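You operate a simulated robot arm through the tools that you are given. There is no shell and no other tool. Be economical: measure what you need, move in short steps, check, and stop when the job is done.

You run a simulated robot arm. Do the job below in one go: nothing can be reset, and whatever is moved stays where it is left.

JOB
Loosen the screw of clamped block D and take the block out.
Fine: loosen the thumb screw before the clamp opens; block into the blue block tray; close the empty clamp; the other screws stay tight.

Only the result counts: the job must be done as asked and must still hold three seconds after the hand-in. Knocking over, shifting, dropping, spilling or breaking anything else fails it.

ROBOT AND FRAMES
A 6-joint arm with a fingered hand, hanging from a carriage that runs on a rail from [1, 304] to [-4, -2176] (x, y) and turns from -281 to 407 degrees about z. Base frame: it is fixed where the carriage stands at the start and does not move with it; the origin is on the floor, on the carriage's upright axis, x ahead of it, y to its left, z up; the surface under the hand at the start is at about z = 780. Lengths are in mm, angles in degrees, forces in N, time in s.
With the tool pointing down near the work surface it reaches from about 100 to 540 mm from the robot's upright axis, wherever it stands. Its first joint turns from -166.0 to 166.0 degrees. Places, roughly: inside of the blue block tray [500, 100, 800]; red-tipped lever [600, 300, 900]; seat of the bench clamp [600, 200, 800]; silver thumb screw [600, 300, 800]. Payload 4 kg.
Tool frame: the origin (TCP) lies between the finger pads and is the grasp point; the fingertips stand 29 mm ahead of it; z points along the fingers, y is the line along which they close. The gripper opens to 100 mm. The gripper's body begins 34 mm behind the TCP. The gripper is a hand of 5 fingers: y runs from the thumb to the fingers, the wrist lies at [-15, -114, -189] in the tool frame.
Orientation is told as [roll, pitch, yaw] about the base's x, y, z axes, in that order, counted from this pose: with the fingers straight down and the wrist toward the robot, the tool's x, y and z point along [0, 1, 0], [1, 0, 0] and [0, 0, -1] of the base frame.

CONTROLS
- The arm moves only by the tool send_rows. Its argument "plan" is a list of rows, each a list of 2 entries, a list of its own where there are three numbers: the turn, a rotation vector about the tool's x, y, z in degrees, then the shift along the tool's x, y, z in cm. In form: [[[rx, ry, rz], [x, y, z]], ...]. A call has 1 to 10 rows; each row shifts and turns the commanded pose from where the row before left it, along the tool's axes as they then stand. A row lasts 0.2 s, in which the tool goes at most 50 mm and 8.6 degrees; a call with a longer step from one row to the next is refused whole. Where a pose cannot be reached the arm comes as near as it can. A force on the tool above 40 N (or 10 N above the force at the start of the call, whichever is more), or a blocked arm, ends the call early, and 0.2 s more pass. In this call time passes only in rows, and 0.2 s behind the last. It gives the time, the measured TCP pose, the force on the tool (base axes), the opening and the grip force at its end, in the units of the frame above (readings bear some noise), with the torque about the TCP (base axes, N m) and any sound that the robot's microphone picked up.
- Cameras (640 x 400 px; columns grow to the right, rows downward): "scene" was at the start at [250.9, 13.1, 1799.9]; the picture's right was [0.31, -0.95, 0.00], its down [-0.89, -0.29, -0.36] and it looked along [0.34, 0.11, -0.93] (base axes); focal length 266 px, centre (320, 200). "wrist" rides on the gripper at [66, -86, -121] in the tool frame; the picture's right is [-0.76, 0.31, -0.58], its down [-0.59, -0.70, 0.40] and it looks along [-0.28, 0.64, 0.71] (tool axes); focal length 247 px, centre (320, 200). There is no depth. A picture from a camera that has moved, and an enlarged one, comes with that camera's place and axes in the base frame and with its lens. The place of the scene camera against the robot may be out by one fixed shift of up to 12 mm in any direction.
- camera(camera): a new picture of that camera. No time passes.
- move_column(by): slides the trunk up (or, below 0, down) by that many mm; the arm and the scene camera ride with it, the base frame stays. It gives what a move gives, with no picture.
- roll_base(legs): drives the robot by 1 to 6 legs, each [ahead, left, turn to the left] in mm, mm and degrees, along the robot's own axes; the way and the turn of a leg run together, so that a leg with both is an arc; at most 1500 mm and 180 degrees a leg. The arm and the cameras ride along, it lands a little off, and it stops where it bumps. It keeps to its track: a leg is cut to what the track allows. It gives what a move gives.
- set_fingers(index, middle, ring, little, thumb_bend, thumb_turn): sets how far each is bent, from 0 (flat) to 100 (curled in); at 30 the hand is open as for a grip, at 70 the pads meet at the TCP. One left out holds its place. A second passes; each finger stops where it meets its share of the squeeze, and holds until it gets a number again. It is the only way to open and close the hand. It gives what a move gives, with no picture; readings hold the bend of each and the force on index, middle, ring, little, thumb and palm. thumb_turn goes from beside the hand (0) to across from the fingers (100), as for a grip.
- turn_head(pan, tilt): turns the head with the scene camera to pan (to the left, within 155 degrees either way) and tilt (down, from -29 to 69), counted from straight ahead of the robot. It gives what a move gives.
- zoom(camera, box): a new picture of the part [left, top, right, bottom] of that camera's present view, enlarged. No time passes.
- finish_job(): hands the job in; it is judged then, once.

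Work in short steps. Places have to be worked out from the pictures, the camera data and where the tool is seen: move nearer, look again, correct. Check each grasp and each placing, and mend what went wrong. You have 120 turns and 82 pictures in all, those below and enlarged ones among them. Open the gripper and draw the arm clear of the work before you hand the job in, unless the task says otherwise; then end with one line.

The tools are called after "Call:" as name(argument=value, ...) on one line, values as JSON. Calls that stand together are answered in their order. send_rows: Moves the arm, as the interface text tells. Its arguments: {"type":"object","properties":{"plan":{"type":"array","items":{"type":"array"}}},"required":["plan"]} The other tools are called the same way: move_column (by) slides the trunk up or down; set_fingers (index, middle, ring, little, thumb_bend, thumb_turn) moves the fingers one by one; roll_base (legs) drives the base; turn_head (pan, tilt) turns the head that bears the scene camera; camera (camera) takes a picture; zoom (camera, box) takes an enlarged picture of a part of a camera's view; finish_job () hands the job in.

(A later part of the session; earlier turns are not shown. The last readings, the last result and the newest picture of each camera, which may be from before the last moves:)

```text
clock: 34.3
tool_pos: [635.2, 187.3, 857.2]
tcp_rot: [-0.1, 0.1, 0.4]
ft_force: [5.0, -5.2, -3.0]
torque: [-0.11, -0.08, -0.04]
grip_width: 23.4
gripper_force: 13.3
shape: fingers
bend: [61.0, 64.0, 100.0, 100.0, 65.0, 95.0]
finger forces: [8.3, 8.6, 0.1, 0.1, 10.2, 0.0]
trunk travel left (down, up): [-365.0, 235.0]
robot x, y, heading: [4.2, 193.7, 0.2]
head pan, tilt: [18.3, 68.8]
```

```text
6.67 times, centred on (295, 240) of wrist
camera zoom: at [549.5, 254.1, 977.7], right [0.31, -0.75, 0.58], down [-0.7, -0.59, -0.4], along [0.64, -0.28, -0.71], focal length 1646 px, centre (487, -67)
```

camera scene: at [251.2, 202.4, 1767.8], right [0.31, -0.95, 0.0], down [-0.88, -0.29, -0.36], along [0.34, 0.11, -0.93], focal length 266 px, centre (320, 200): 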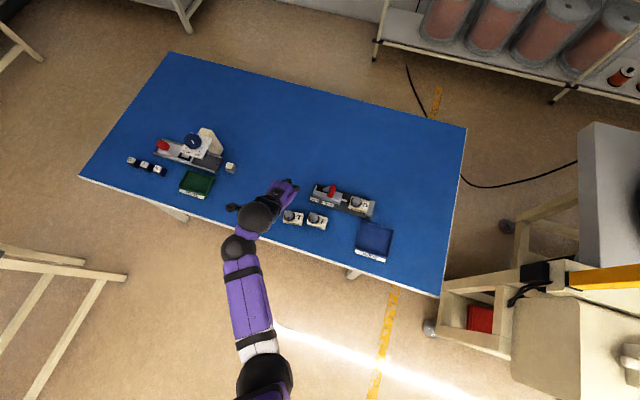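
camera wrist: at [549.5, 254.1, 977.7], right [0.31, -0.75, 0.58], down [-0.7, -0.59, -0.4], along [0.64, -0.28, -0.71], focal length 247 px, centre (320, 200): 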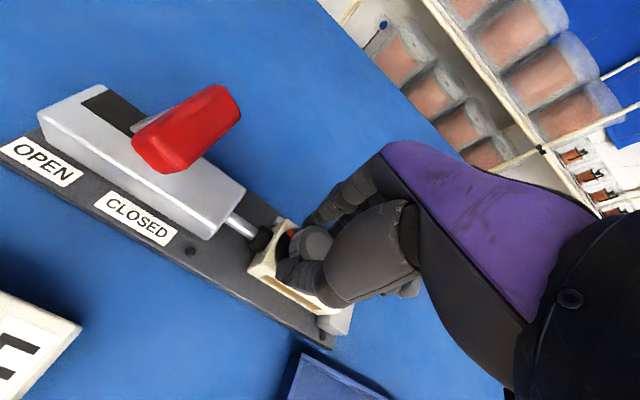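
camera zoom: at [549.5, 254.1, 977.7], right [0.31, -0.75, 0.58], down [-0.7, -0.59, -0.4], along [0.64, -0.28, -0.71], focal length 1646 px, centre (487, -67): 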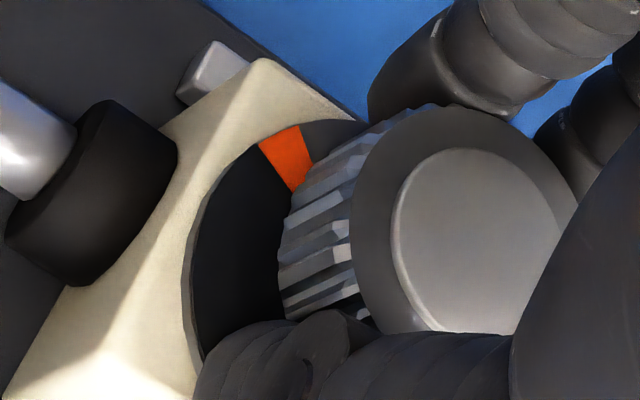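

The screw turned with the hand and an orange dial sector appears to be uncovering. I go on turning counter-clockwise.

Call:
send_rows(plan=[[[0, 0, -7], [0, 0, 0]], [[0, 0, -7], [0, 0, 0]], [[0, 0, -7], [0, 0, 0]], [[0, 0, -7], [0, 0, 0]], [[0, 0, -7], [0, 0, 0]], [[0, 0, -7], [0, 0, 0]], [[0, 0, -7], [0, 0, 0]]])

Call:
zoom(camera="wrist", box=[220, 180, 380, 280])

```text
clock: 35.9
tool_pos: [633.5, 190.5, 858.0]
tcp_rot: [-0.1, 0.1, 49.7]
ft_force: [9.0, 2.1, -8.6]
torque: [0.05, -0.26, -0.01]
grip_width: 23.2
gripper_force: 13.4
shape: fingers
bend: [60.0, 63.0, 100.0, 100.0, 65.0, 96.0]
finger forces: [8.1, 10.1, 0.1, 0.1, 9.0, 0.1]
trunk travel left (down, up): [-365.0, 235.0]
robot x, y, heading: [-0.4, 193.1, 0.3]
head pan, tilt: [18.3, 68.8]
```

```text
4.00 times, centred on (300, 230) of wrist
camera zoom: at [528.1, 168.3, 978.6], right [0.77, -0.26, 0.58], down [-0.01, -0.92, -0.4], along [0.63, 0.3, -0.71], focal length 988 px, centre (400, 80)
```

zoom: 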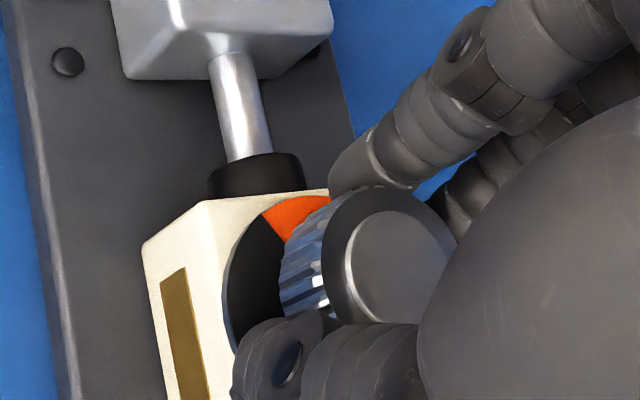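

Turned about 85° in all. I release, rise and look at the dial.

Call:
set_fingers(index=45, middle=45, thumb_bend=45)

Call:
move_column(by=55)

Call:
zoom(camera="wrist", box=[220, 210, 348, 290])

```text
clock: 36.9
tool_pos: [632.3, 191.2, 857.4]
tcp_rot: [-0.1, 0.1, 49.3]
ft_force: [0.2, 0.0, -0.1]
torque: [0.02, 0.02, -0.02]
grip_width: 61.9
gripper_force: 0.0
shape: fingers
bend: [45.0, 45.0, 100.0, 100.0, 45.0, 97.0]
finger forces: [0.0, 0.1, 0.0, 0.1, 0.0, 0.0]
trunk travel left (down, up): [-365.0, 235.0]
robot x, y, heading: [-1.7, 194.8, 0.1]
head pan, tilt: [18.3, 68.8]
```

```text
clock: 37.9
tool_pos: [632.4, 190.5, 913.0]
tcp_rot: [0.0, 0.1, 49.3]
ft_force: [0.7, 0.4, -0.4]
torque: [0.02, -0.02, -0.01]
grip_width: 61.8
gripper_force: 0.1
shape: fingers
bend: [45.0, 45.0, 100.0, 100.0, 45.0, 97.0]
finger forces: [0.0, 0.1, 0.0, 0.0, 0.0, 0.1]
trunk travel left (down, up): [-420.0, 180.0]
robot x, y, heading: [0.2, 194.4, 0.2]
head pan, tilt: [18.3, 68.8]
```

```text
5.00 times, centred on (284, 250) of wrist
camera zoom: at [527.4, 167.6, 1033.5], right [0.78, -0.26, 0.58], down [-0.01, -0.92, -0.4], along [0.63, 0.3, -0.71], focal length 1235 px, centre (500, -50)
```

zoom: 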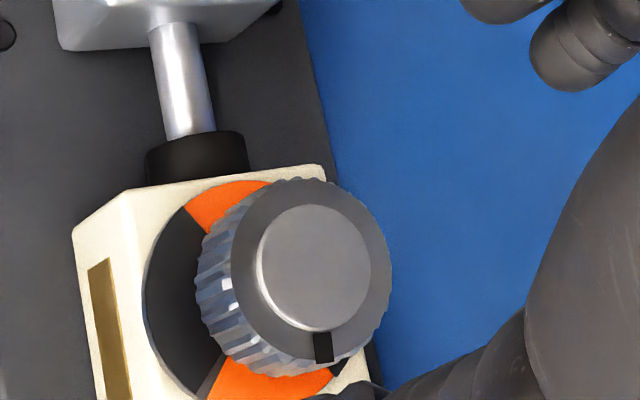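

The knob mark now points to -y (≈90° turned) and the dial windows show orange. I roll aside for a clear look from above.

Call:
roll_base(legs=[[0, -160, 0]])

Call:
camera(camera="scene")

```text
clock: 39.3
tool_pos: [631.1, 26.8, 912.8]
tcp_rot: [0.0, 0.1, 49.0]
ft_force: [-0.6, 0.0, 0.3]
torque: [0.01, -0.01, 0.01]
grip_width: 62.4
gripper_force: 0.1
shape: fingers
bend: [45.0, 45.0, 100.0, 100.0, 45.0, 98.0]
finger forces: [0.1, 0.1, 0.0, 0.0, 0.0, 0.0]
trunk travel left (down, up): [-420.0, 180.0]
robot x, y, heading: [-0.2, 35.6, -0.2]
head pan, tilt: [18.3, 68.8]
```

```text
44 pictures are left
camera scene: at [251.0, 47.5, 1687.8], right [0.31, -0.95, 0.0], down [-0.89, -0.29, -0.36], along [0.34, 0.11, -0.93], focal length 266 px, centre (320, 200)
```

scene: 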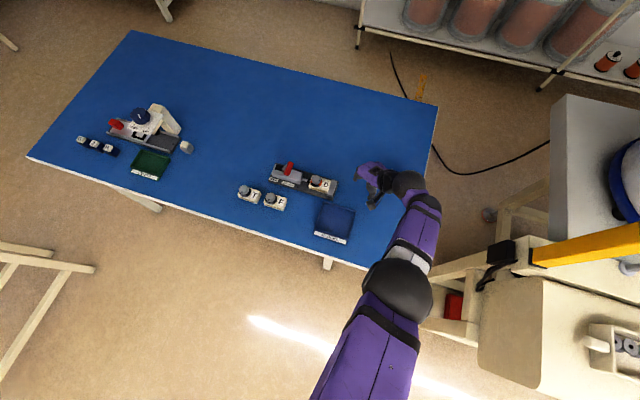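

Call:
zoom(camera="scene", box=[296, 168, 344, 198])

```text
13.33 times, centred on (320, 183) of scene
camera zoom: at [251.0, 47.5, 1687.8], right [0.31, -0.95, 0.0], down [-0.89, -0.29, -0.36], along [0.34, 0.11, -0.93], focal length 3549 px, centre (320, 427)
```

zoom: 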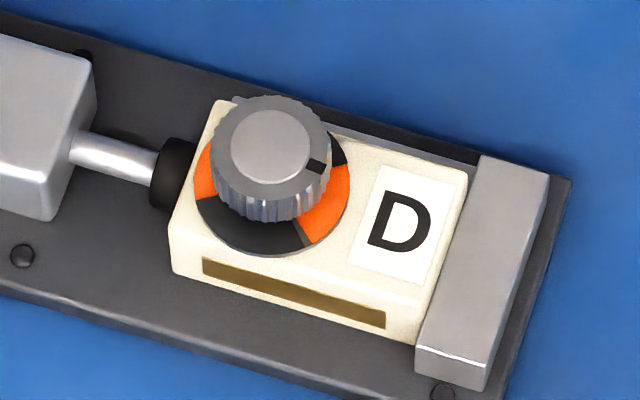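

The dial shows orange almost fully, with just a sliver of grey left (≈85° of 90°). I go back for a final short turn of about 12°.

Call:
roll_base(legs=[[0, 160, 0]])

Call:
zoom(camera="wrist", box=[220, 210, 348, 290])

```text
clock: 40.7
tool_pos: [633.0, 185.6, 911.9]
tcp_rot: [-0.1, 0.1, 49.1]
ft_force: [0.9, 0.3, -0.3]
torque: [0.01, -0.01, 0.0]
grip_width: 62.2
gripper_force: 0.0
shape: fingers
bend: [45.0, 45.0, 100.0, 100.0, 45.0, 98.0]
finger forces: [0.1, 0.0, 0.1, 0.0, 0.0, 0.0]
trunk travel left (down, up): [-420.0, 180.0]
robot x, y, heading: [0.4, 191.3, -0.1]
head pan, tilt: [18.3, 68.8]
```

```text
5.00 times, centred on (284, 250) of wrist
camera zoom: at [527.4, 164.7, 1033.5], right [0.77, -0.26, 0.58], down [-0.02, -0.92, -0.4], along [0.63, 0.3, -0.71], focal length 1235 px, centre (500, -50)
```

zoom: 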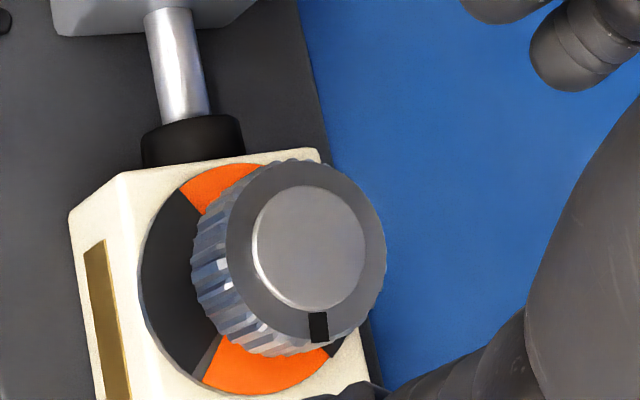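

Sitting 3 mm low in y; I correct that, turn back to yaw 40°, and descend.

Call:
send_rows(plan=[[[0, 0, 0], [0.2, 0.23, 0]], [[0, 0, 8], [0, 0, 0]]])

Call:
move_column(by=-55)

Call:
set_fingers(index=66, middle=66, thumb_bend=66)

Call:
set_fingers(index=74, middle=74, thumb_bend=74)

Call:
send_rows(plan=[[[0, 0, -7], [0, 0, 0]], [[0, 0, -7], [0, 0, 0]]])

Call:
set_fingers(index=45, middle=45, thumb_bend=45)

Call:
move_column(by=55)

Call:
zoom(camera="wrist", box=[220, 210, 348, 290])

```text
clock: 41.3
tool_pos: [632.1, 189.2, 912.8]
tcp_rot: [0.0, 0.1, 41.1]
ft_force: [0.7, 0.6, 0.0]
torque: [0.0, 0.03, 0.07]
grip_width: 62.0
gripper_force: 0.0
shape: fingers
bend: [45.0, 45.0, 100.0, 100.0, 45.0, 98.0]
finger forces: [0.0, 0.1, 0.0, 0.1, 0.0, 0.0]
trunk travel left (down, up): [-420.0, 180.0]
robot x, y, heading: [-1.1, 196.6, -0.0]
head pan, tilt: [18.3, 68.8]
```

```text
clock: 42.3
tool_pos: [631.8, 190.1, 856.8]
tcp_rot: [0.0, -0.1, 41.1]
ft_force: [-0.5, -0.2, -0.3]
torque: [-0.03, -0.03, 0.01]
grip_width: 62.1
gripper_force: 0.0
shape: fingers
bend: [45.0, 45.0, 100.0, 100.0, 45.0, 98.0]
finger forces: [0.0, 0.0, 0.0, 0.1, 0.0, 0.0]
trunk travel left (down, up): [-365.0, 235.0]
robot x, y, heading: [-0.5, 195.2, -0.0]
head pan, tilt: [18.3, 68.8]
```

```text
clock: 43.3
tool_pos: [631.8, 189.2, 857.8]
tcp_rot: [-0.1, 0.0, 41.2]
ft_force: [2.7, 3.0, 0.0]
torque: [0.06, -0.07, -0.02]
grip_width: 25.4
gripper_force: 6.4
shape: fingers
bend: [60.0, 63.0, 100.0, 100.0, 62.0, 97.0]
finger forces: [5.2, 2.9, 0.1, 0.0, 4.3, 0.1]
trunk travel left (down, up): [-365.0, 235.0]
robot x, y, heading: [2.6, 193.7, -0.1]
head pan, tilt: [18.3, 68.8]
```

```text
clock: 44.3
tool_pos: [632.1, 189.2, 857.5]
tcp_rot: [0.0, 0.1, 41.1]
ft_force: [6.9, 1.9, -2.5]
torque: [0.0, -0.14, 0.0]
grip_width: 24.2
gripper_force: 13.0
shape: fingers
bend: [61.0, 63.0, 100.0, 100.0, 65.0, 96.0]
finger forces: [8.2, 8.5, 0.0, 0.0, 10.3, 0.0]
trunk travel left (down, up): [-365.0, 235.0]
robot x, y, heading: [1.4, 194.7, -0.1]
head pan, tilt: [18.3, 68.8]
```

```text
clock: 44.9
tool_pos: [621.6, 187.4, 863.9]
tcp_rot: [-0.1, -0.1, 55.2]
ft_force: [15.2, 6.1, -8.1]
torque: [0.1, -0.53, -0.09]
grip_width: 22.6
gripper_force: 17.0
shape: fingers
bend: [59.0, 61.0, 100.0, 100.0, 66.0, 96.0]
finger forces: [9.3, 15.8, 0.1, 0.1, 8.3, 0.0]
out of reach, approached as far as the arm can: row 2
trunk travel left (down, up): [-365.0, 235.0]
robot x, y, heading: [-1.6, 190.3, -0.1]
head pan, tilt: [18.3, 68.8]
```

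```text
clock: 45.9
tool_pos: [618.0, 185.2, 862.7]
tcp_rot: [0.1, 0.1, 55.1]
ft_force: [0.8, -0.6, -1.3]
torque: [0.03, 0.0, 0.01]
grip_width: 62.4
gripper_force: 0.1
shape: fingers
bend: [45.0, 45.0, 100.0, 100.0, 45.0, 97.0]
finger forces: [0.0, 0.1, 0.0, 0.0, 0.0, 0.0]
trunk travel left (down, up): [-365.0, 235.0]
robot x, y, heading: [1.0, 196.8, 0.1]
head pan, tilt: [18.3, 68.8]
```

```text
clock: 46.8
tool_pos: [618.5, 185.5, 916.8]
tcp_rot: [0.1, 0.2, 55.2]
ft_force: [0.6, 0.5, -0.3]
torque: [-0.01, 0.02, 0.03]
grip_width: 62.1
gripper_force: 0.0
shape: fingers
bend: [45.0, 45.0, 100.0, 100.0, 45.0, 97.0]
finger forces: [0.1, 0.1, 0.1, 0.0, 0.1, 0.1]
trunk travel left (down, up): [-420.0, 180.0]
robot x, y, heading: [1.7, 191.5, -0.2]
head pan, tilt: [18.3, 68.8]
```

```text
5.00 times, centred on (284, 250) of wrist
camera zoom: at [516.3, 153.4, 1038.4], right [0.8, -0.18, 0.58], down [0.08, -0.91, -0.4], along [0.6, 0.36, -0.71], focal length 1235 px, centre (500, -50)
```

zoom: 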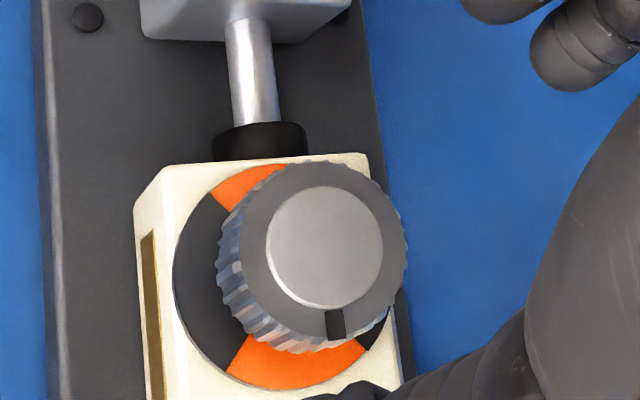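

All windows are orange now and the block still sits clamped: the screw is loosened. Next the lever: turn the hand back to yaw ≈1° and open index and thumb.

Call:
send_rows(plan=[[[0, 0, 7.7], [0, 0, 0]], [[0, 0, 7.7], [0, 0, 0]], [[0, 0, 7.7], [0, 0, 0]], [[0, 0, 7.7], [0, 0, 0]], [[0, 0, 7.7], [0, 0, 0]], [[0, 0, 7.7], [0, 0, 0]], [[0, 0, 7.8], [0, 0, 0]]])

Call:
set_fingers(index=30, middle=30, thumb_bend=30)

Call:
send_rows(plan=[[[0, 0, 0], [2, -2.2, 0]], [[0, 0, 0], [2.2, -2.2, 0]]])

Call:
camera(camera="wrist")

```text
clock: 48.4
tool_pos: [617.7, 184.3, 916.8]
tcp_rot: [0.1, 0.2, 0.9]
ft_force: [0.5, 0.0, 0.0]
torque: [0.0, -0.01, -0.02]
grip_width: 62.0
gripper_force: 0.1
shape: fingers
bend: [45.0, 45.0, 100.0, 100.0, 45.0, 98.0]
finger forces: [0.0, 0.1, 0.0, 0.1, 0.0, 0.0]
trunk travel left (down, up): [-420.0, 180.0]
robot x, y, heading: [-0.1, 197.6, 0.1]
head pan, tilt: [18.3, 68.8]
```

```text
clock: 49.4
tool_pos: [618.1, 185.4, 916.6]
tcp_rot: [-0.1, 0.1, 1.1]
ft_force: [-0.3, 0.6, -0.2]
torque: [0.01, -0.01, 0.02]
grip_width: 98.3
gripper_force: 0.1
shape: fingers
bend: [30.0, 30.0, 100.0, 100.0, 30.0, 98.0]
finger forces: [0.0, 0.0, 0.1, 0.1, 0.0, 0.1]
trunk travel left (down, up): [-420.0, 180.0]
robot x, y, heading: [0.3, 195.9, -0.1]
head pan, tilt: [18.3, 68.8]
```

```text
clock: 50.0
tool_pos: [572.0, 226.2, 917.3]
tcp_rot: [-0.1, 0.1, 1.1]
ft_force: [0.5, -0.3, -0.6]
torque: [0.02, 0.04, 0.02]
grip_width: 98.5
gripper_force: 0.1
shape: fingers
bend: [30.0, 30.0, 100.0, 100.0, 30.0, 98.0]
finger forces: [0.0, 0.1, 0.0, 0.1, 0.1, 0.1]
trunk travel left (down, up): [-420.0, 180.0]
robot x, y, heading: [-1.4, 191.0, -0.1]
head pan, tilt: [18.3, 68.8]
```

```text
40 pictures are left
camera wrist: at [486.4, 290.7, 1037.8], right [0.32, -0.75, 0.58], down [-0.69, -0.6, -0.4], along [0.65, -0.27, -0.71], focal length 247 px, centre (320, 200)
```

wrist: 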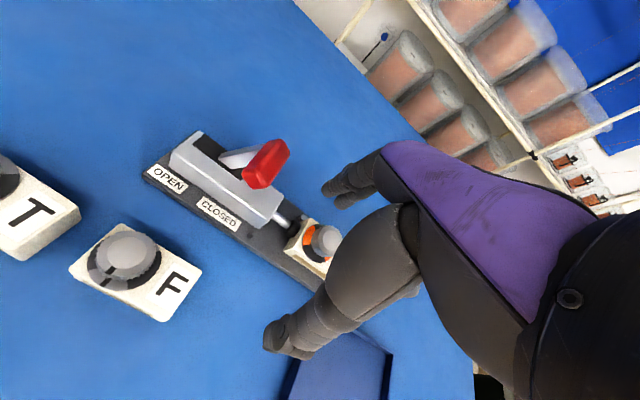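

The red grip is confirmed at (625, 288, 880). I lower 2 cm and advance toward +y with the index finger's side leading.

Call:
send_rows(plan=[[[0, 0, 0], [0, 0, 2]], [[0, 0, 0], [1.5, 0, 0]], [[0, 0, 0], [1.5, 0, 0]], [[0, 0, 0], [1, 0, 0]], [[0, 0, 0], [1, 0, 0]]])

Call:
camera(camera="wrist")

```text
clock: 51.2
tool_pos: [571.3, 278.6, 898.6]
tcp_rot: [-0.1, 0.1, 1.2]
ft_force: [-0.2, -0.5, -0.4]
torque: [0.0, 0.03, -0.02]
grip_width: 98.7
gripper_force: 0.1
shape: fingers
bend: [30.0, 30.0, 100.0, 100.0, 30.0, 98.0]
finger forces: [0.2, 0.1, 0.1, 0.0, 0.0, 0.1]
trunk travel left (down, up): [-420.0, 180.0]
robot x, y, heading: [0.5, 192.0, -0.1]
head pan, tilt: [18.3, 68.8]
```

```text
39 pictures are left
camera wrist: at [485.5, 342.4, 1018.6], right [0.32, -0.75, 0.58], down [-0.69, -0.6, -0.4], along [0.65, -0.27, -0.71], focal length 247 px, centre (320, 200)
```

wrist: 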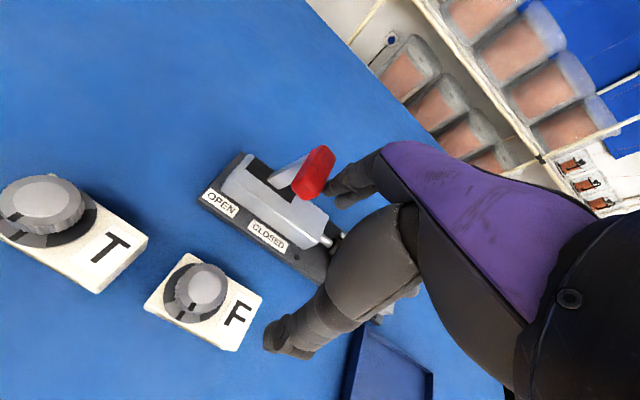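

The grip has moved from y 288 to about 306 and the lever is swinging. Continue.

Call:
send_rows(plan=[[[0, 0, 0], [1, 0, 0]], [[0, 0, 0], [1, 0, 0]], [[0, 0, 0], [1, 0, 0]], [[0, 0, 0], [1, 0, 0]]])

Call:
camera(camera="wrist")

```text
clock: 52.2
tool_pos: [572.1, 317.2, 898.4]
tcp_rot: [0.0, 0.1, 1.1]
ft_force: [0.1, -0.5, 0.2]
torque: [-0.02, 0.0, 0.0]
grip_width: 98.5
gripper_force: 0.1
shape: fingers
bend: [30.0, 30.0, 100.0, 100.0, 30.0, 98.0]
finger forces: [0.0, 0.1, 0.0, 0.0, 0.0, 0.1]
trunk travel left (down, up): [-420.0, 180.0]
robot x, y, heading: [-0.2, 191.3, -0.1]
head pan, tilt: [18.3, 68.8]
```

```text
38 pictures are left
camera wrist: at [486.3, 381.4, 1019.2], right [0.32, -0.75, 0.58], down [-0.69, -0.6, -0.4], along [0.65, -0.27, -0.71], focal length 247 px, centre (320, 200)
```

wrist: 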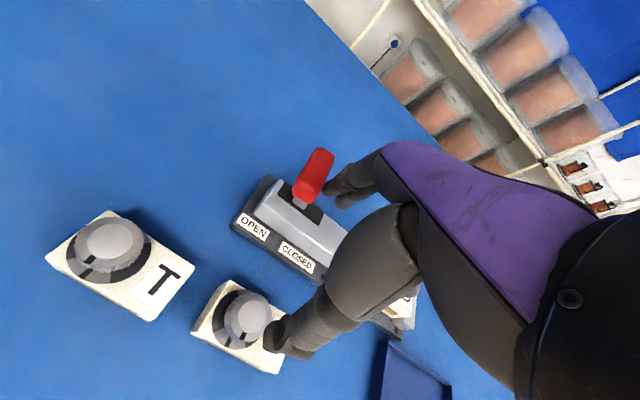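

The lever is past vertical (y ≈ 345). Push on until it reaches its stop.

Call:
send_rows(plan=[[[0, 0, 0], [1, 0, 0]], [[0, 0, 0], [1, 0, 0]], [[0, 0, 0], [1, 0, 0]]])

Call:
camera(camera="wrist")

```text
clock: 53.0
tool_pos: [572.2, 343.4, 898.4]
tcp_rot: [-0.2, 0.1, 1.0]
ft_force: [-1.4, -7.9, 4.0]
torque: [-0.18, -0.21, -0.46]
grip_width: 97.7
gripper_force: 4.9
shape: fingers
bend: [30.0, 30.0, 100.0, 100.0, 30.0, 98.0]
finger forces: [9.8, 0.0, 0.0, 0.1, 0.1, 0.0]
trunk travel left (down, up): [-420.0, 180.0]
robot x, y, heading: [2.8, 192.4, -0.3]
head pan, tilt: [18.3, 68.8]
```

```text
37 pictures are left
camera wrist: at [487.0, 407.9, 1018.8], right [0.32, -0.75, 0.58], down [-0.69, -0.6, -0.4], along [0.64, -0.28, -0.71], focal length 247 px, centre (320, 200)
```

wrist: 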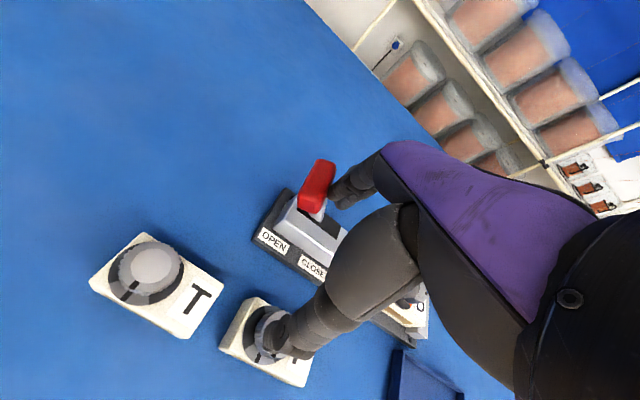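

A steady 8 N against the finger: the lever is at its OPEN stop. I back off and rise to check the clamp.

Call:
send_rows(plan=[[[0, 0, 0], [-1, 0, 0]], [[0, 0, 0], [0, 0, -4]], [[0, 0, 0], [0, 0, -4]], [[0, 0, 0], [-4, -2, 0]], [[0, 0, 0], [-4, -2, 0]], [[0, 0, 0], [-4, -2, 0]]])

Call:
camera(camera="wrist")

```text
clock: 54.4
tool_pos: [513.5, 216.7, 976.9]
tcp_rot: [0.0, 0.1, 1.2]
ft_force: [1.1, -0.1, 0.3]
torque: [-0.02, 0.03, 0.01]
grip_width: 98.5
gripper_force: 0.1
shape: fingers
bend: [30.0, 30.0, 100.0, 100.0, 30.0, 98.0]
finger forces: [0.0, 0.0, 0.0, 0.1, 0.0, 0.1]
trunk travel left (down, up): [-420.0, 180.0]
robot x, y, heading: [1.9, 194.4, -0.0]
head pan, tilt: [18.3, 68.8]
```

```text
36 pictures are left
camera wrist: at [427.9, 280.0, 1098.7], right [0.32, -0.75, 0.58], down [-0.69, -0.6, -0.4], along [0.65, -0.27, -0.71], focal length 247 px, centre (320, 200)
```

wrist: 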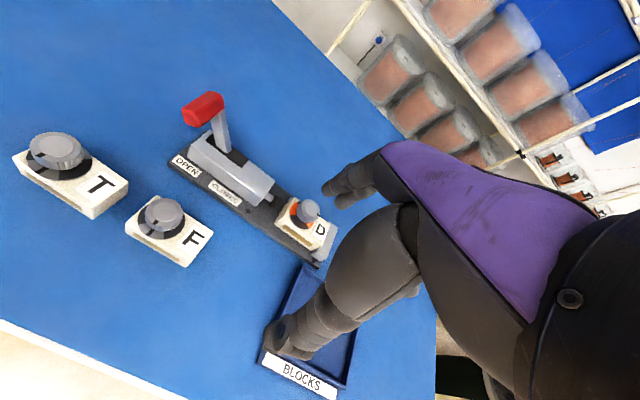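

The lever stands at OPEN and the rod has drawn back. I inspect the block's surroundings for the grasp (fence behind it, gap at the pad).

Call:
zoom(camera="wrist", box=[250, 180, 346, 270])

Call:
zoom(camera="scene", box=[300, 140, 420, 230])

```text
4.44 times, centred on (298, 225) of wrist
camera zoom: at [427.9, 280.0, 1098.7], right [0.32, -0.75, 0.58], down [-0.69, -0.6, -0.4], along [0.65, -0.27, -0.71], focal length 1098 px, centre (418, 89)
```

zoom: 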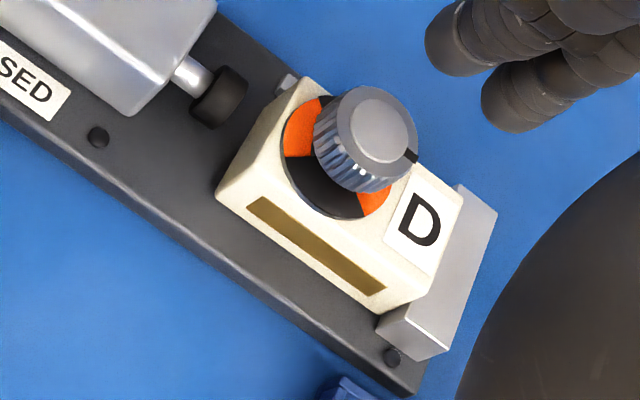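

```text
4.44 times, centred on (360, 185) of scene
camera zoom: at [251.4, 206.6, 1687.9], right [0.31, -0.95, 0.0], down [-0.89, -0.29, -0.36], along [0.34, 0.11, -0.93], focal length 1183 px, centre (142, 267)
```

zoom: 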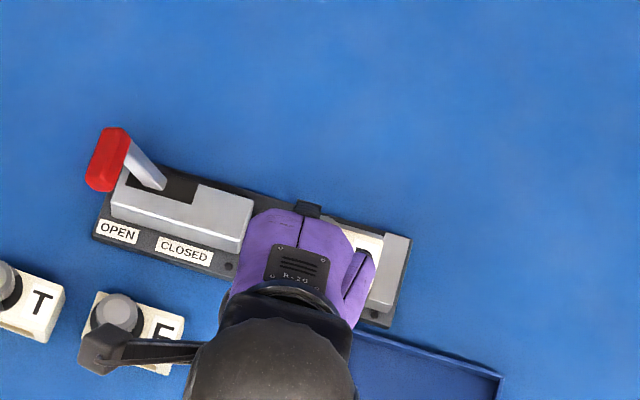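

The fence behind D is low (about z 802), so fingertips at z≈806 can grip the block's upper part with index, middle and thumb. I move over the block at (634, 177).

Call:
send_rows(plan=[[[0, 0, 0], [-1.3, 4, 0]], [[0, 0, 0], [-1.3, 4, 0]], [[0, 0, 0], [-1.2, 4, 0]]])

Call:
move_column(by=-90)

Call:
camera(camera="wrist")

```text
clock: 55.2
tool_pos: [634.2, 179.3, 974.2]
tcp_rot: [-0.1, 0.0, 1.1]
ft_force: [-0.9, 0.1, -0.3]
torque: [0.02, -0.03, -0.01]
grip_width: 98.8
gripper_force: 0.0
shape: fingers
bend: [30.0, 30.0, 100.0, 100.0, 30.0, 98.0]
finger forces: [0.0, 0.0, 0.0, 0.0, 0.0, 0.0]
trunk travel left (down, up): [-420.0, 180.0]
robot x, y, heading: [1.3, 194.7, -0.1]
head pan, tilt: [18.3, 68.8]
```

```text
clock: 56.5
tool_pos: [635.2, 179.3, 884.6]
tcp_rot: [-0.2, 0.1, 1.1]
ft_force: [-0.8, -0.8, 0.4]
torque: [0.03, 0.03, -0.01]
grip_width: 98.6
gripper_force: 0.0
shape: fingers
bend: [30.0, 30.0, 100.0, 100.0, 30.0, 98.0]
finger forces: [0.0, 0.1, 0.0, 0.1, 0.0, 0.1]
trunk travel left (down, up): [-330.0, 270.0]
robot x, y, heading: [-4.0, 195.0, -0.3]
head pan, tilt: [18.3, 68.8]
```

```text
33 pictures are left
camera wrist: at [548.6, 243.5, 1006.7], right [0.32, -0.75, 0.58], down [-0.69, -0.6, -0.4], along [0.65, -0.27, -0.71], focal length 247 px, centre (320, 200)
```

wrist: 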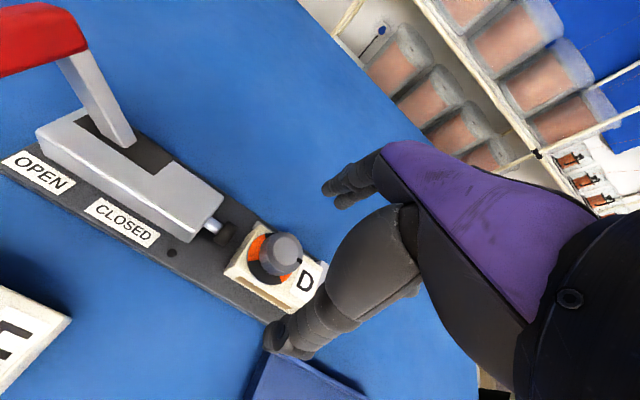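

Alignment good (knob at (633, 192), block centre ≈(633, 179)). Descend 49 mm and close gently.

Call:
move_column(by=-49)

Call:
set_fingers(index=50, middle=50, thumb_bend=50)

Call:
camera(camera="wrist")

```text
clock: 57.4
tool_pos: [634.1, 179.3, 836.4]
tcp_rot: [-0.1, 0.1, 1.0]
ft_force: [0.7, 0.5, -0.2]
torque: [0.0, -0.02, 0.03]
grip_width: 98.8
gripper_force: 0.0
shape: fingers
bend: [30.0, 30.0, 100.0, 100.0, 30.0, 98.0]
finger forces: [0.0, 0.1, 0.1, 0.0, 0.0, 0.1]
trunk travel left (down, up): [-281.0, 319.0]
robot x, y, heading: [-1.1, 196.6, -0.1]
head pan, tilt: [18.3, 68.8]
```

```text
clock: 58.4
tool_pos: [635.3, 179.4, 835.9]
tcp_rot: [-0.2, 0.1, 1.1]
ft_force: [-0.5, -0.3, -0.3]
torque: [0.01, -0.02, -0.01]
grip_width: 50.8
gripper_force: 0.1
shape: fingers
bend: [50.0, 50.0, 100.0, 100.0, 50.0, 98.0]
finger forces: [0.1, 0.0, 0.0, 0.1, 0.1, 0.0]
trunk travel left (down, up): [-281.0, 319.0]
robot x, y, heading: [-0.0, 195.6, 0.1]
head pan, tilt: [18.3, 68.8]
```

```text
32 pictures are left
camera wrist: at [548.5, 243.5, 957.6], right [0.32, -0.75, 0.58], down [-0.69, -0.6, -0.4], along [0.65, -0.27, -0.71], focal length 247 px, centre (320, 200)
```

wrist: 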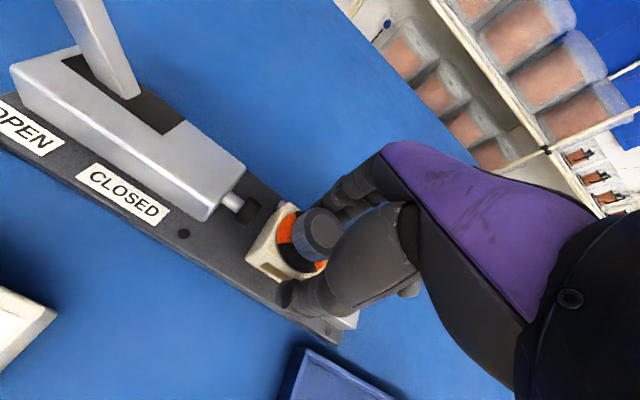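

Fingers straddle the block below its top. Close and squeeze.

Call:
set_fingers(index=62, middle=62, thumb_bend=62)

Call:
set_fingers(index=70, middle=70, thumb_bend=70)

Call:
zoom(camera="wrist", box=[220, 170, 380, 350])

```text
clock: 59.4
tool_pos: [635.1, 179.2, 836.6]
tcp_rot: [-0.1, 0.0, 1.2]
ft_force: [0.9, -0.2, 1.2]
torque: [-0.03, 0.02, 0.0]
grip_width: 38.1
gripper_force: 7.0
shape: fingers
bend: [57.0, 59.0, 100.0, 100.0, 56.0, 97.0]
finger forces: [4.5, 3.0, 0.0, 0.0, 6.4, 0.0]
trunk travel left (down, up): [-281.0, 319.0]
robot x, y, heading: [2.1, 194.2, -0.1]
head pan, tilt: [18.3, 68.8]
```

```text
clock: 60.4
tool_pos: [635.0, 178.6, 836.0]
tcp_rot: [-0.2, 0.0, 1.0]
ft_force: [2.1, 0.7, 2.3]
torque: [-0.04, 0.03, 0.05]
grip_width: 36.6
gripper_force: 14.2
shape: fingers
bend: [60.0, 63.0, 100.0, 100.0, 58.0, 96.0]
finger forces: [8.9, 6.3, 0.1, 0.0, 13.5, 0.0]
trunk travel left (down, up): [-281.0, 319.0]
robot x, y, heading: [0.7, 195.3, -0.2]
head pan, tilt: [18.3, 68.8]
```

```text
2.22 times, centred on (300, 260) of wrist
camera zoom: at [549.1, 243.4, 957.9], right [0.32, -0.75, 0.58], down [-0.69, -0.6, -0.4], along [0.65, -0.27, -0.71], focal length 549 px, centre (364, 67)
```

zoom: 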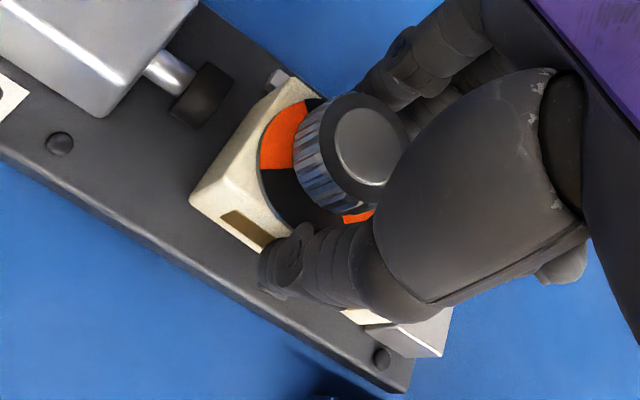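

Grip is firm at 14 N. Lift straight up slowly.

Call:
send_rows(plan=[[[0, 0, 0], [0, 0, -0.5]], [[0, 0, 0], [0, 0, -0.8]], [[0, 0, 0], [0, 0, -1]], [[0, 0, 0], [0, 0, -1.5]], [[0, 0, 0], [0, 0, -2]], [[0, 0, 0], [0, 0, -2]]])

Call:
camera(camera="wrist")

```text
clock: 61.8
tool_pos: [635.6, 180.1, 913.6]
tcp_rot: [-0.1, 0.1, 1.0]
ft_force: [0.8, -0.3, -2.1]
torque: [-0.01, -0.02, 0.01]
grip_width: 36.7
gripper_force: 13.4
shape: fingers
bend: [61.0, 64.0, 100.0, 100.0, 58.0, 96.0]
finger forces: [8.1, 5.3, 0.1, 0.1, 13.5, 0.0]
trunk travel left (down, up): [-281.0, 319.0]
robot x, y, heading: [1.3, 194.0, -0.1]
head pan, tilt: [18.3, 68.8]
```

```text
30 pictures are left
camera wrist: at [550.4, 243.1, 1035.6], right [0.32, -0.75, 0.58], down [-0.69, -0.6, -0.4], along [0.65, -0.27, -0.71], focal length 247 px, centre (320, 200)
```

wrist: 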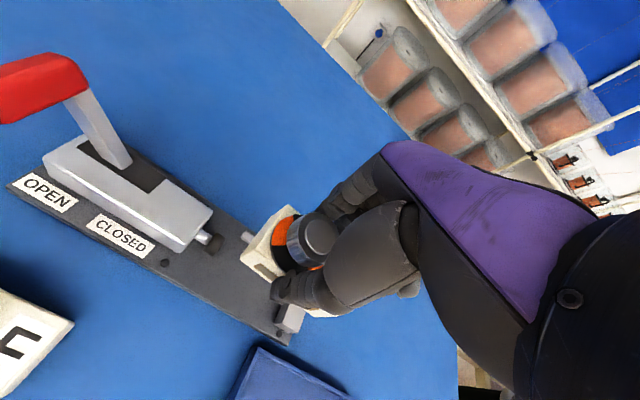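

Block D is out of the clamp and held firmly. I carry it over the tray centre (≈527, 87).

Call:
send_rows(plan=[[[0, 0, 0], [0, -4, 0]], [[0, 0, 0], [-2, -4, 0]], [[0, 0, 0], [-3.7, -3, 0]], [[0, 0, 0], [-3.5, 0, 0]]])

Call:
camera(camera="wrist")

Call:
zoom(camera="scene", box=[300, 160, 460, 260])

```text
clock: 62.8
tool_pos: [523.5, 82.7, 914.6]
tcp_rot: [0.1, 0.1, 1.0]
ft_force: [-0.8, 0.9, -1.4]
torque: [0.03, -0.03, 0.02]
grip_width: 36.2
gripper_force: 13.7
shape: fingers
bend: [61.0, 64.0, 100.0, 100.0, 58.0, 96.0]
finger forces: [8.5, 5.3, 0.0, 0.0, 13.8, 0.0]
trunk travel left (down, up): [-281.0, 319.0]
robot x, y, heading: [-1.8, 193.8, -0.1]
head pan, tilt: [18.3, 68.8]
```

```text
29 pictures are left
camera wrist: at [439.0, 147.6, 1036.1], right [0.32, -0.75, 0.58], down [-0.69, -0.6, -0.4], along [0.65, -0.27, -0.71], focal length 247 px, centre (320, 200)
```

wrist: 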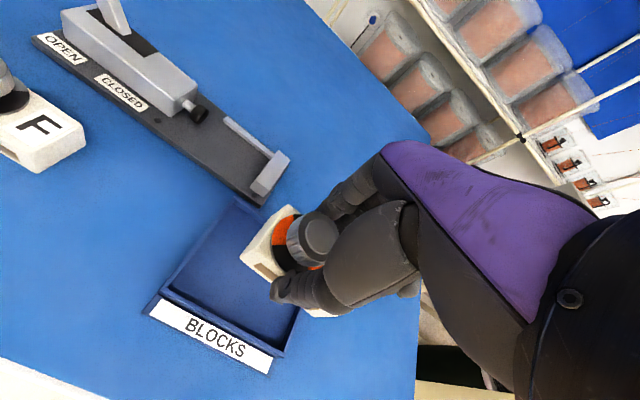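

```text
4.00 times, centred on (380, 210) of scene
camera zoom: at [251.2, 206.3, 1548.8], right [0.31, -0.95, 0.0], down [-0.89, -0.29, -0.36], along [0.34, 0.11, -0.93], focal length 1065 px, centre (80, 160)
```

zoom: 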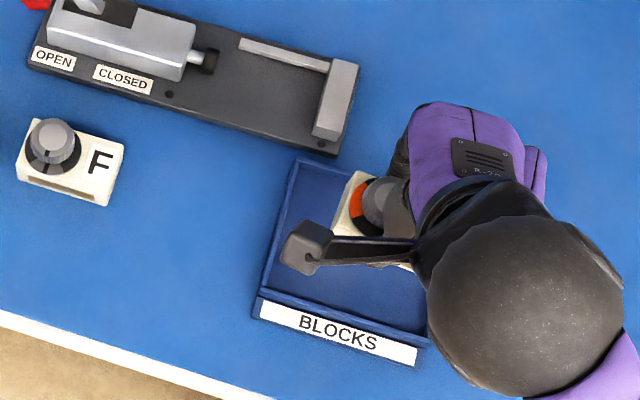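

The tray's inside spans about x 481–582, y 24–140. I shift +7 mm in x and lower toward its floor.

Call:
send_rows(plan=[[[0, 0, 0], [0, 0.7, 2]], [[0, 0, 0], [0, 0, 2]], [[0, 0, 0], [0, 0, 2]], [[0, 0, 0], [0, 0, 1]], [[0, 0, 0], [0, 0, 0.7]]])

Call:
camera(camera="wrist")

```text
clock: 64.0
tool_pos: [533.3, 85.8, 837.9]
tcp_rot: [0.0, 0.2, 1.1]
ft_force: [-0.8, 0.8, -1.5]
torque: [-0.02, -0.04, -0.01]
grip_width: 36.3
gripper_force: 14.0
shape: fingers
bend: [61.0, 64.0, 100.0, 100.0, 58.0, 96.0]
finger forces: [8.4, 5.2, 0.0, 0.1, 13.7, 0.0]
trunk travel left (down, up): [-281.0, 319.0]
robot x, y, heading: [-2.4, 194.3, -0.2]
head pan, tilt: [18.3, 68.8]
```

```text
27 pictures are left
camera wrist: at [447.0, 149.7, 958.3], right [0.32, -0.75, 0.58], down [-0.69, -0.6, -0.4], along [0.64, -0.27, -0.71], focal length 247 px, centre (320, 200)
```

wrist: 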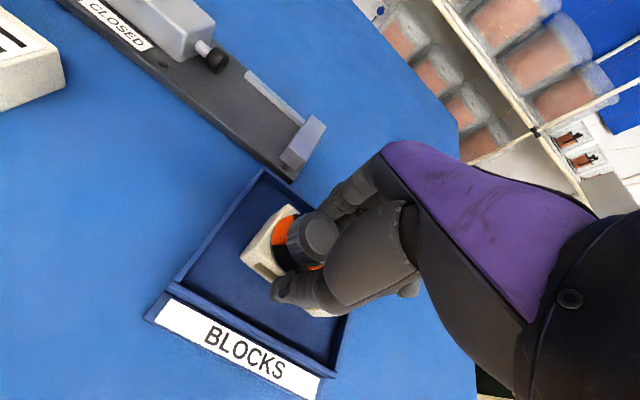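

Well inside the tray. I lower in small steps until it touches.

Call:
send_rows(plan=[[[0, 0, 0], [0, 0, 0.3]], [[0, 0, 0], [0, 0, 0.3]], [[0, 0, 0], [0, 0, 0.3]]])

```text
clock: 64.8
tool_pos: [534.1, 86.6, 830.6]
tcp_rot: [0.0, -0.1, 1.0]
ft_force: [-1.0, 1.1, 9.1]
torque: [0.07, 0.36, -0.02]
grip_width: 36.5
gripper_force: 13.8
shape: fingers
bend: [61.0, 64.0, 100.0, 100.0, 59.0, 95.0]
finger forces: [8.2, 5.2, 0.0, 0.0, 14.5, 0.0]
trunk travel left (down, up): [-281.0, 319.0]
robot x, y, heading: [2.4, 192.4, -0.2]
head pan, tilt: [18.3, 68.8]
```

The block rests on the tray floor (9 N). Release moderately and rise.

Call:
set_fingers(index=48, middle=48, thumb_bend=44)

Call:
send_rows(plan=[[[0, 0, 0], [0, 0, -2]], [[0, 0, 0], [0, 0, -4]], [[0, 0, 0], [0, 0, -4]]])

Call:
camera(camera="wrist")

```text
clock: 65.8
tool_pos: [532.0, 84.7, 828.3]
tcp_rot: [-0.1, 0.1, 1.0]
ft_force: [-0.1, -0.6, -0.7]
torque: [-0.01, 0.04, 0.01]
grip_width: 59.8
gripper_force: 0.0
shape: fingers
bend: [48.0, 48.0, 100.0, 100.0, 44.0, 97.0]
finger forces: [0.1, 0.1, 0.0, 0.0, 0.1, 0.1]
trunk travel left (down, up): [-281.0, 319.0]
robot x, y, heading: [-3.7, 192.6, -0.1]
head pan, tilt: [18.3, 68.8]
```

```text
clock: 66.6
tool_pos: [536.0, 86.0, 926.1]
tcp_rot: [-0.3, 0.0, 1.0]
ft_force: [0.1, 1.3, -0.7]
torque: [0.02, 0.01, 0.0]
grip_width: 59.7
gripper_force: 0.0
shape: fingers
bend: [48.0, 48.0, 100.0, 100.0, 44.0, 98.0]
finger forces: [0.0, 0.0, 0.1, 0.0, 0.1, 0.1]
out of reach, approached as far as the arm can: row 3
trunk travel left (down, up): [-281.0, 319.0]
robot x, y, heading: [1.9, 193.0, -0.2]
head pan, tilt: [18.3, 68.8]
```

```text
26 pictures are left
camera wrist: at [450.3, 150.0, 1046.9], right [0.32, -0.75, 0.58], down [-0.69, -0.6, -0.4], along [0.65, -0.27, -0.71], focal length 247 px, centre (320, 200)
```

wrist: 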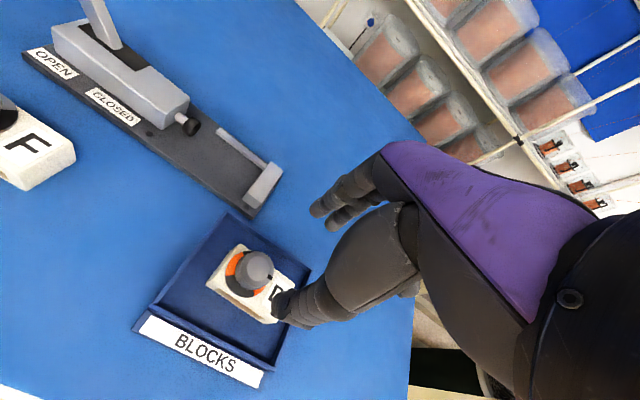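

D lies flat in the tray. Next close the empty clamp: raise, open all fingers, roll left, and pass over to the +y side of the lever.

Call:
move_column(by=100)

Call:
set_fingers(index=30, middle=30, ring=30, little=30, thumb_bend=30)

Call:
roll_base(legs=[[0, 105, 0]])

Call:
send_rows(plan=[[[0, 0, 0], [4.5, 0, 0]], [[0, 0, 0], [4.5, 0, 0]], [[0, 0, 0], [4.5, 0, 0]], [[0, 0, 0], [4.5, 0, 0]], [[0, 0, 0], [4.5, 0, 0]], [[0, 0, 0], [3, 2, 0]], [[0, 0, 0], [0, 2.3, 0]]])

Call:
camera(camera="wrist")

```text
clock: 67.9
tool_pos: [535.2, 86.5, 1025.4]
tcp_rot: [-0.1, 0.0, 1.0]
ft_force: [-0.2, -0.3, -0.8]
torque: [0.01, 0.0, -0.01]
grip_width: 59.9
gripper_force: 0.1
shape: fingers
bend: [48.0, 48.0, 100.0, 100.0, 44.0, 98.0]
finger forces: [0.0, 0.0, 0.0, 0.0, 0.0, 0.0]
trunk travel left (down, up): [-381.0, 219.0]
robot x, y, heading: [0.5, 195.7, -0.1]
head pan, tilt: [18.3, 68.8]
```

```text
clock: 68.9
tool_pos: [536.8, 85.3, 1026.2]
tcp_rot: [-0.2, -0.1, 1.0]
ft_force: [0.3, 0.5, -0.3]
torque: [0.01, -0.01, 0.04]
grip_width: 98.3
gripper_force: 0.1
shape: fingers
bend: [30.0, 30.0, 30.0, 30.0, 30.0, 98.0]
finger forces: [0.1, 0.0, 0.0, 0.0, 0.1, 0.0]
trunk travel left (down, up): [-381.0, 219.0]
robot x, y, heading: [1.4, 193.9, -0.1]
head pan, tilt: [18.3, 68.8]
```

```text
clock: 70.1
tool_pos: [536.6, 189.9, 1025.6]
tcp_rot: [-0.1, 0.0, 1.0]
ft_force: [0.6, -0.6, 0.4]
torque: [-0.01, 0.0, 0.03]
grip_width: 98.6
gripper_force: 0.0
shape: fingers
bend: [30.0, 30.0, 30.0, 30.0, 30.0, 98.0]
finger forces: [0.0, 0.0, 0.0, 0.0, 0.0, 0.0]
trunk travel left (down, up): [-381.0, 219.0]
robot x, y, heading: [3.4, 297.8, -0.2]
head pan, tilt: [18.3, 68.8]
```

```text
clock: 71.7
tool_pos: [551.1, 431.8, 1060.9]
tcp_rot: [-0.1, 0.2, 0.9]
ft_force: [-0.6, -0.4, -0.1]
torque: [-0.01, 0.01, 0.02]
grip_width: 98.6
gripper_force: 0.0
shape: fingers
bend: [30.0, 30.0, 30.0, 30.0, 30.0, 98.0]
finger forces: [0.0, 0.1, 0.0, 0.1, 0.1, 0.1]
out of reach, approached as far as the arm can: row 4, 5, 6, 7
trunk travel left (down, up): [-381.0, 219.0]
robot x, y, heading: [-3.6, 298.6, -0.1]
head pan, tilt: [18.3, 68.8]
```

```text
25 pictures are left
camera wrist: at [464.2, 495.9, 1181.7], right [0.32, -0.75, 0.58], down [-0.69, -0.6, -0.39], along [0.64, -0.27, -0.71], focal length 247 px, centre (320, 200)
```

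wrist: 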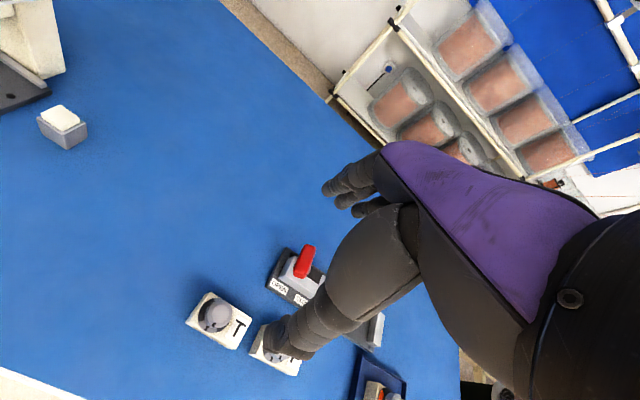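

The arm was high relative to the trunk and fell a bit short. I lower with the arm, which brings it back into reach.

Call:
send_rows(plan=[[[0, 0, 0], [0, 0, 3]], [[0, 0, 0], [0, 0, 3]], [[0, 0, 0], [0, 0, 3]]])

```text
clock: 72.5
tool_pos: [519.3, 422.5, 1040.9]
tcp_rot: [-0.1, 0.1, 1.1]
ft_force: [0.4, -0.2, 0.7]
torque: [0.01, 0.01, 0.0]
grip_width: 98.6
gripper_force: 0.1
shape: fingers
bend: [30.0, 30.0, 30.0, 30.0, 30.0, 98.0]
finger forces: [0.1, 0.0, 0.1, 0.0, 0.1, 0.0]
out of reach, approached as far as the arm can: row 1, 2, 3
trunk travel left (down, up): [-381.0, 219.0]
robot x, y, heading: [-0.3, 298.6, -0.0]
head pan, tilt: [18.3, 68.8]
```

The trunk is too low for this hand height. I raise the trunk and then lower the hand by the arm.

Call:
move_column(by=100)

Call:
send_rows(plan=[[[0, 0, 0], [0, 0, 4]], [[0, 0, 0], [0, 0, 4]], [[0, 0, 0], [0, 0, 4]], [[0, 0, 0], [0, 0, 4]]])

```text
clock: 73.8
tool_pos: [519.2, 422.1, 1139.9]
tcp_rot: [-0.2, 0.1, 1.1]
ft_force: [-0.5, 0.5, 0.3]
torque: [0.03, 0.02, 0.04]
grip_width: 98.5
gripper_force: 0.0
shape: fingers
bend: [30.0, 30.0, 30.0, 30.0, 30.0, 98.0]
finger forces: [0.1, 0.1, 0.0, 0.0, 0.1, 0.1]
trunk travel left (down, up): [-481.0, 119.0]
robot x, y, heading: [-1.5, 300.0, -0.2]
head pan, tilt: [18.3, 68.8]
```

```text
clock: 74.8
tool_pos: [482.4, 409.3, 1118.6]
tcp_rot: [-0.1, 0.2, 1.1]
ft_force: [0.8, -0.6, -0.1]
torque: [-0.01, 0.01, -0.02]
grip_width: 98.8
gripper_force: 0.0
shape: fingers
bend: [30.0, 30.0, 30.0, 30.0, 30.0, 98.0]
finger forces: [0.1, 0.0, 0.1, 0.0, 0.0, 0.1]
out of reach, approached as far as the arm can: row 1, 2, 3, 4
trunk travel left (down, up): [-481.0, 119.0]
robot x, y, heading: [2.1, 297.5, 0.0]
head pan, tilt: [18.3, 68.8]
```

The arm seems caught near a joint limit. I draw it in toward the robot and back in y, then retry.

Call:
send_rows(plan=[[[0, 0, 0], [-4, 0, 0]], [[0, 0, 0], [-4, 0, 0]], [[0, 0, 0], [-4, 0, 0]]])

Call:
camera(camera="scene")

```text
clock: 75.8
tool_pos: [497.7, 330.9, 1131.6]
tcp_rot: [-8.9, 0.0, 15.4]
ft_force: [0.6, 0.3, 0.2]
torque: [-0.01, 0.03, -0.01]
grip_width: 98.6
gripper_force: 0.0
shape: fingers
bend: [30.0, 30.0, 30.0, 30.0, 30.0, 98.0]
finger forces: [0.0, 0.0, 0.0, 0.0, 0.0, 0.0]
trunk travel left (down, up): [-481.0, 119.0]
robot x, y, heading: [0.8, 298.4, -0.1]
head pan, tilt: [18.3, 68.8]
stopped in row 3: the arm was blocked; the commanded pose is now the measured one
```

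```text
24 pictures are left
camera scene: at [251.7, 310.7, 1748.9], right [0.31, -0.95, 0.0], down [-0.89, -0.29, -0.36], along [0.34, 0.11, -0.93], focal length 266 px, centre (320, 200)
```

scene: 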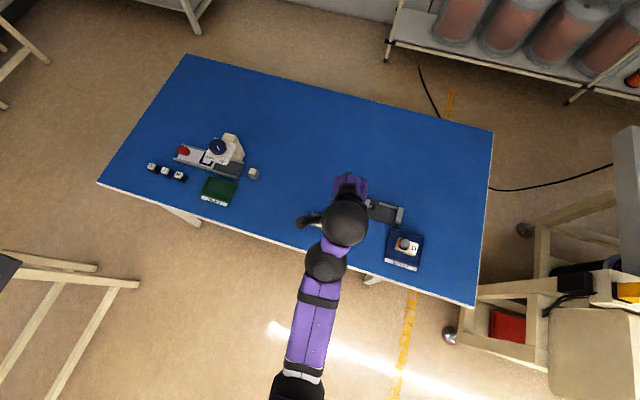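

Nothing was touched; the arm had reached a joint limit. I straighten the hand to vertical, yaw ≈1°.

Call:
send_rows(plan=[[[1.1, 0, 7.1], [0, 0, 0]], [[1.1, 0, 7.1], [0, 0, 0]], [[0, 4.45, 0], [0, 0, 0]], [[0, 4.45, 0], [0, 0, 0]], [[0, 0, 0], [0, 0, 2]], [[0, 0, 0], [0, 0, 2]]])

```text
clock: 77.2
tool_pos: [525.7, 336.4, 1127.9]
tcp_rot: [-4.0, -0.8, 8.7]
ft_force: [-0.6, 0.5, 0.6]
torque: [-0.02, 0.0, -0.03]
grip_width: 98.9
gripper_force: 0.2
shape: fingers
bend: [30.0, 30.0, 30.0, 30.0, 30.0, 98.0]
finger forces: [0.0, 0.0, 0.1, 0.0, 0.0, 0.0]
out of reach, approached as far as the arm can: row 1, 2, 3, 4, 6
trunk travel left (down, up): [-481.0, 119.0]
robot x, y, heading: [-1.4, 299.3, -0.1]
head pan, tilt: [18.3, 68.8]
```

Still near the limit; I bring the hand inward and down in steps.

Call:
send_rows(plan=[[[0, 0, 0], [0, -3, 1]], [[0, 0, 0], [0, -3, 1]], [[0, 0, 0], [0, -3, 1]], [[0, 0, 0], [0, -3, 1]], [[0, 0, 0], [0, 0, 3]], [[0, 0, 0], [0, 0, 3]]])

```text
clock: 78.6
tool_pos: [396.8, 311.8, 1008.6]
tcp_rot: [-3.3, -0.1, 9.1]
ft_force: [0.3, -0.2, 1.0]
torque: [-0.04, 0.02, -0.01]
grip_width: 98.6
gripper_force: 0.0
shape: fingers
bend: [30.0, 30.0, 30.0, 30.0, 30.0, 98.0]
finger forces: [0.0, 0.0, 0.0, 0.1, 0.0, 0.1]
out of reach, approached as far as the arm can: row 1
trunk travel left (down, up): [-481.0, 119.0]
robot x, y, heading: [3.5, 298.6, 0.0]
head pan, tilt: [18.3, 68.8]
```

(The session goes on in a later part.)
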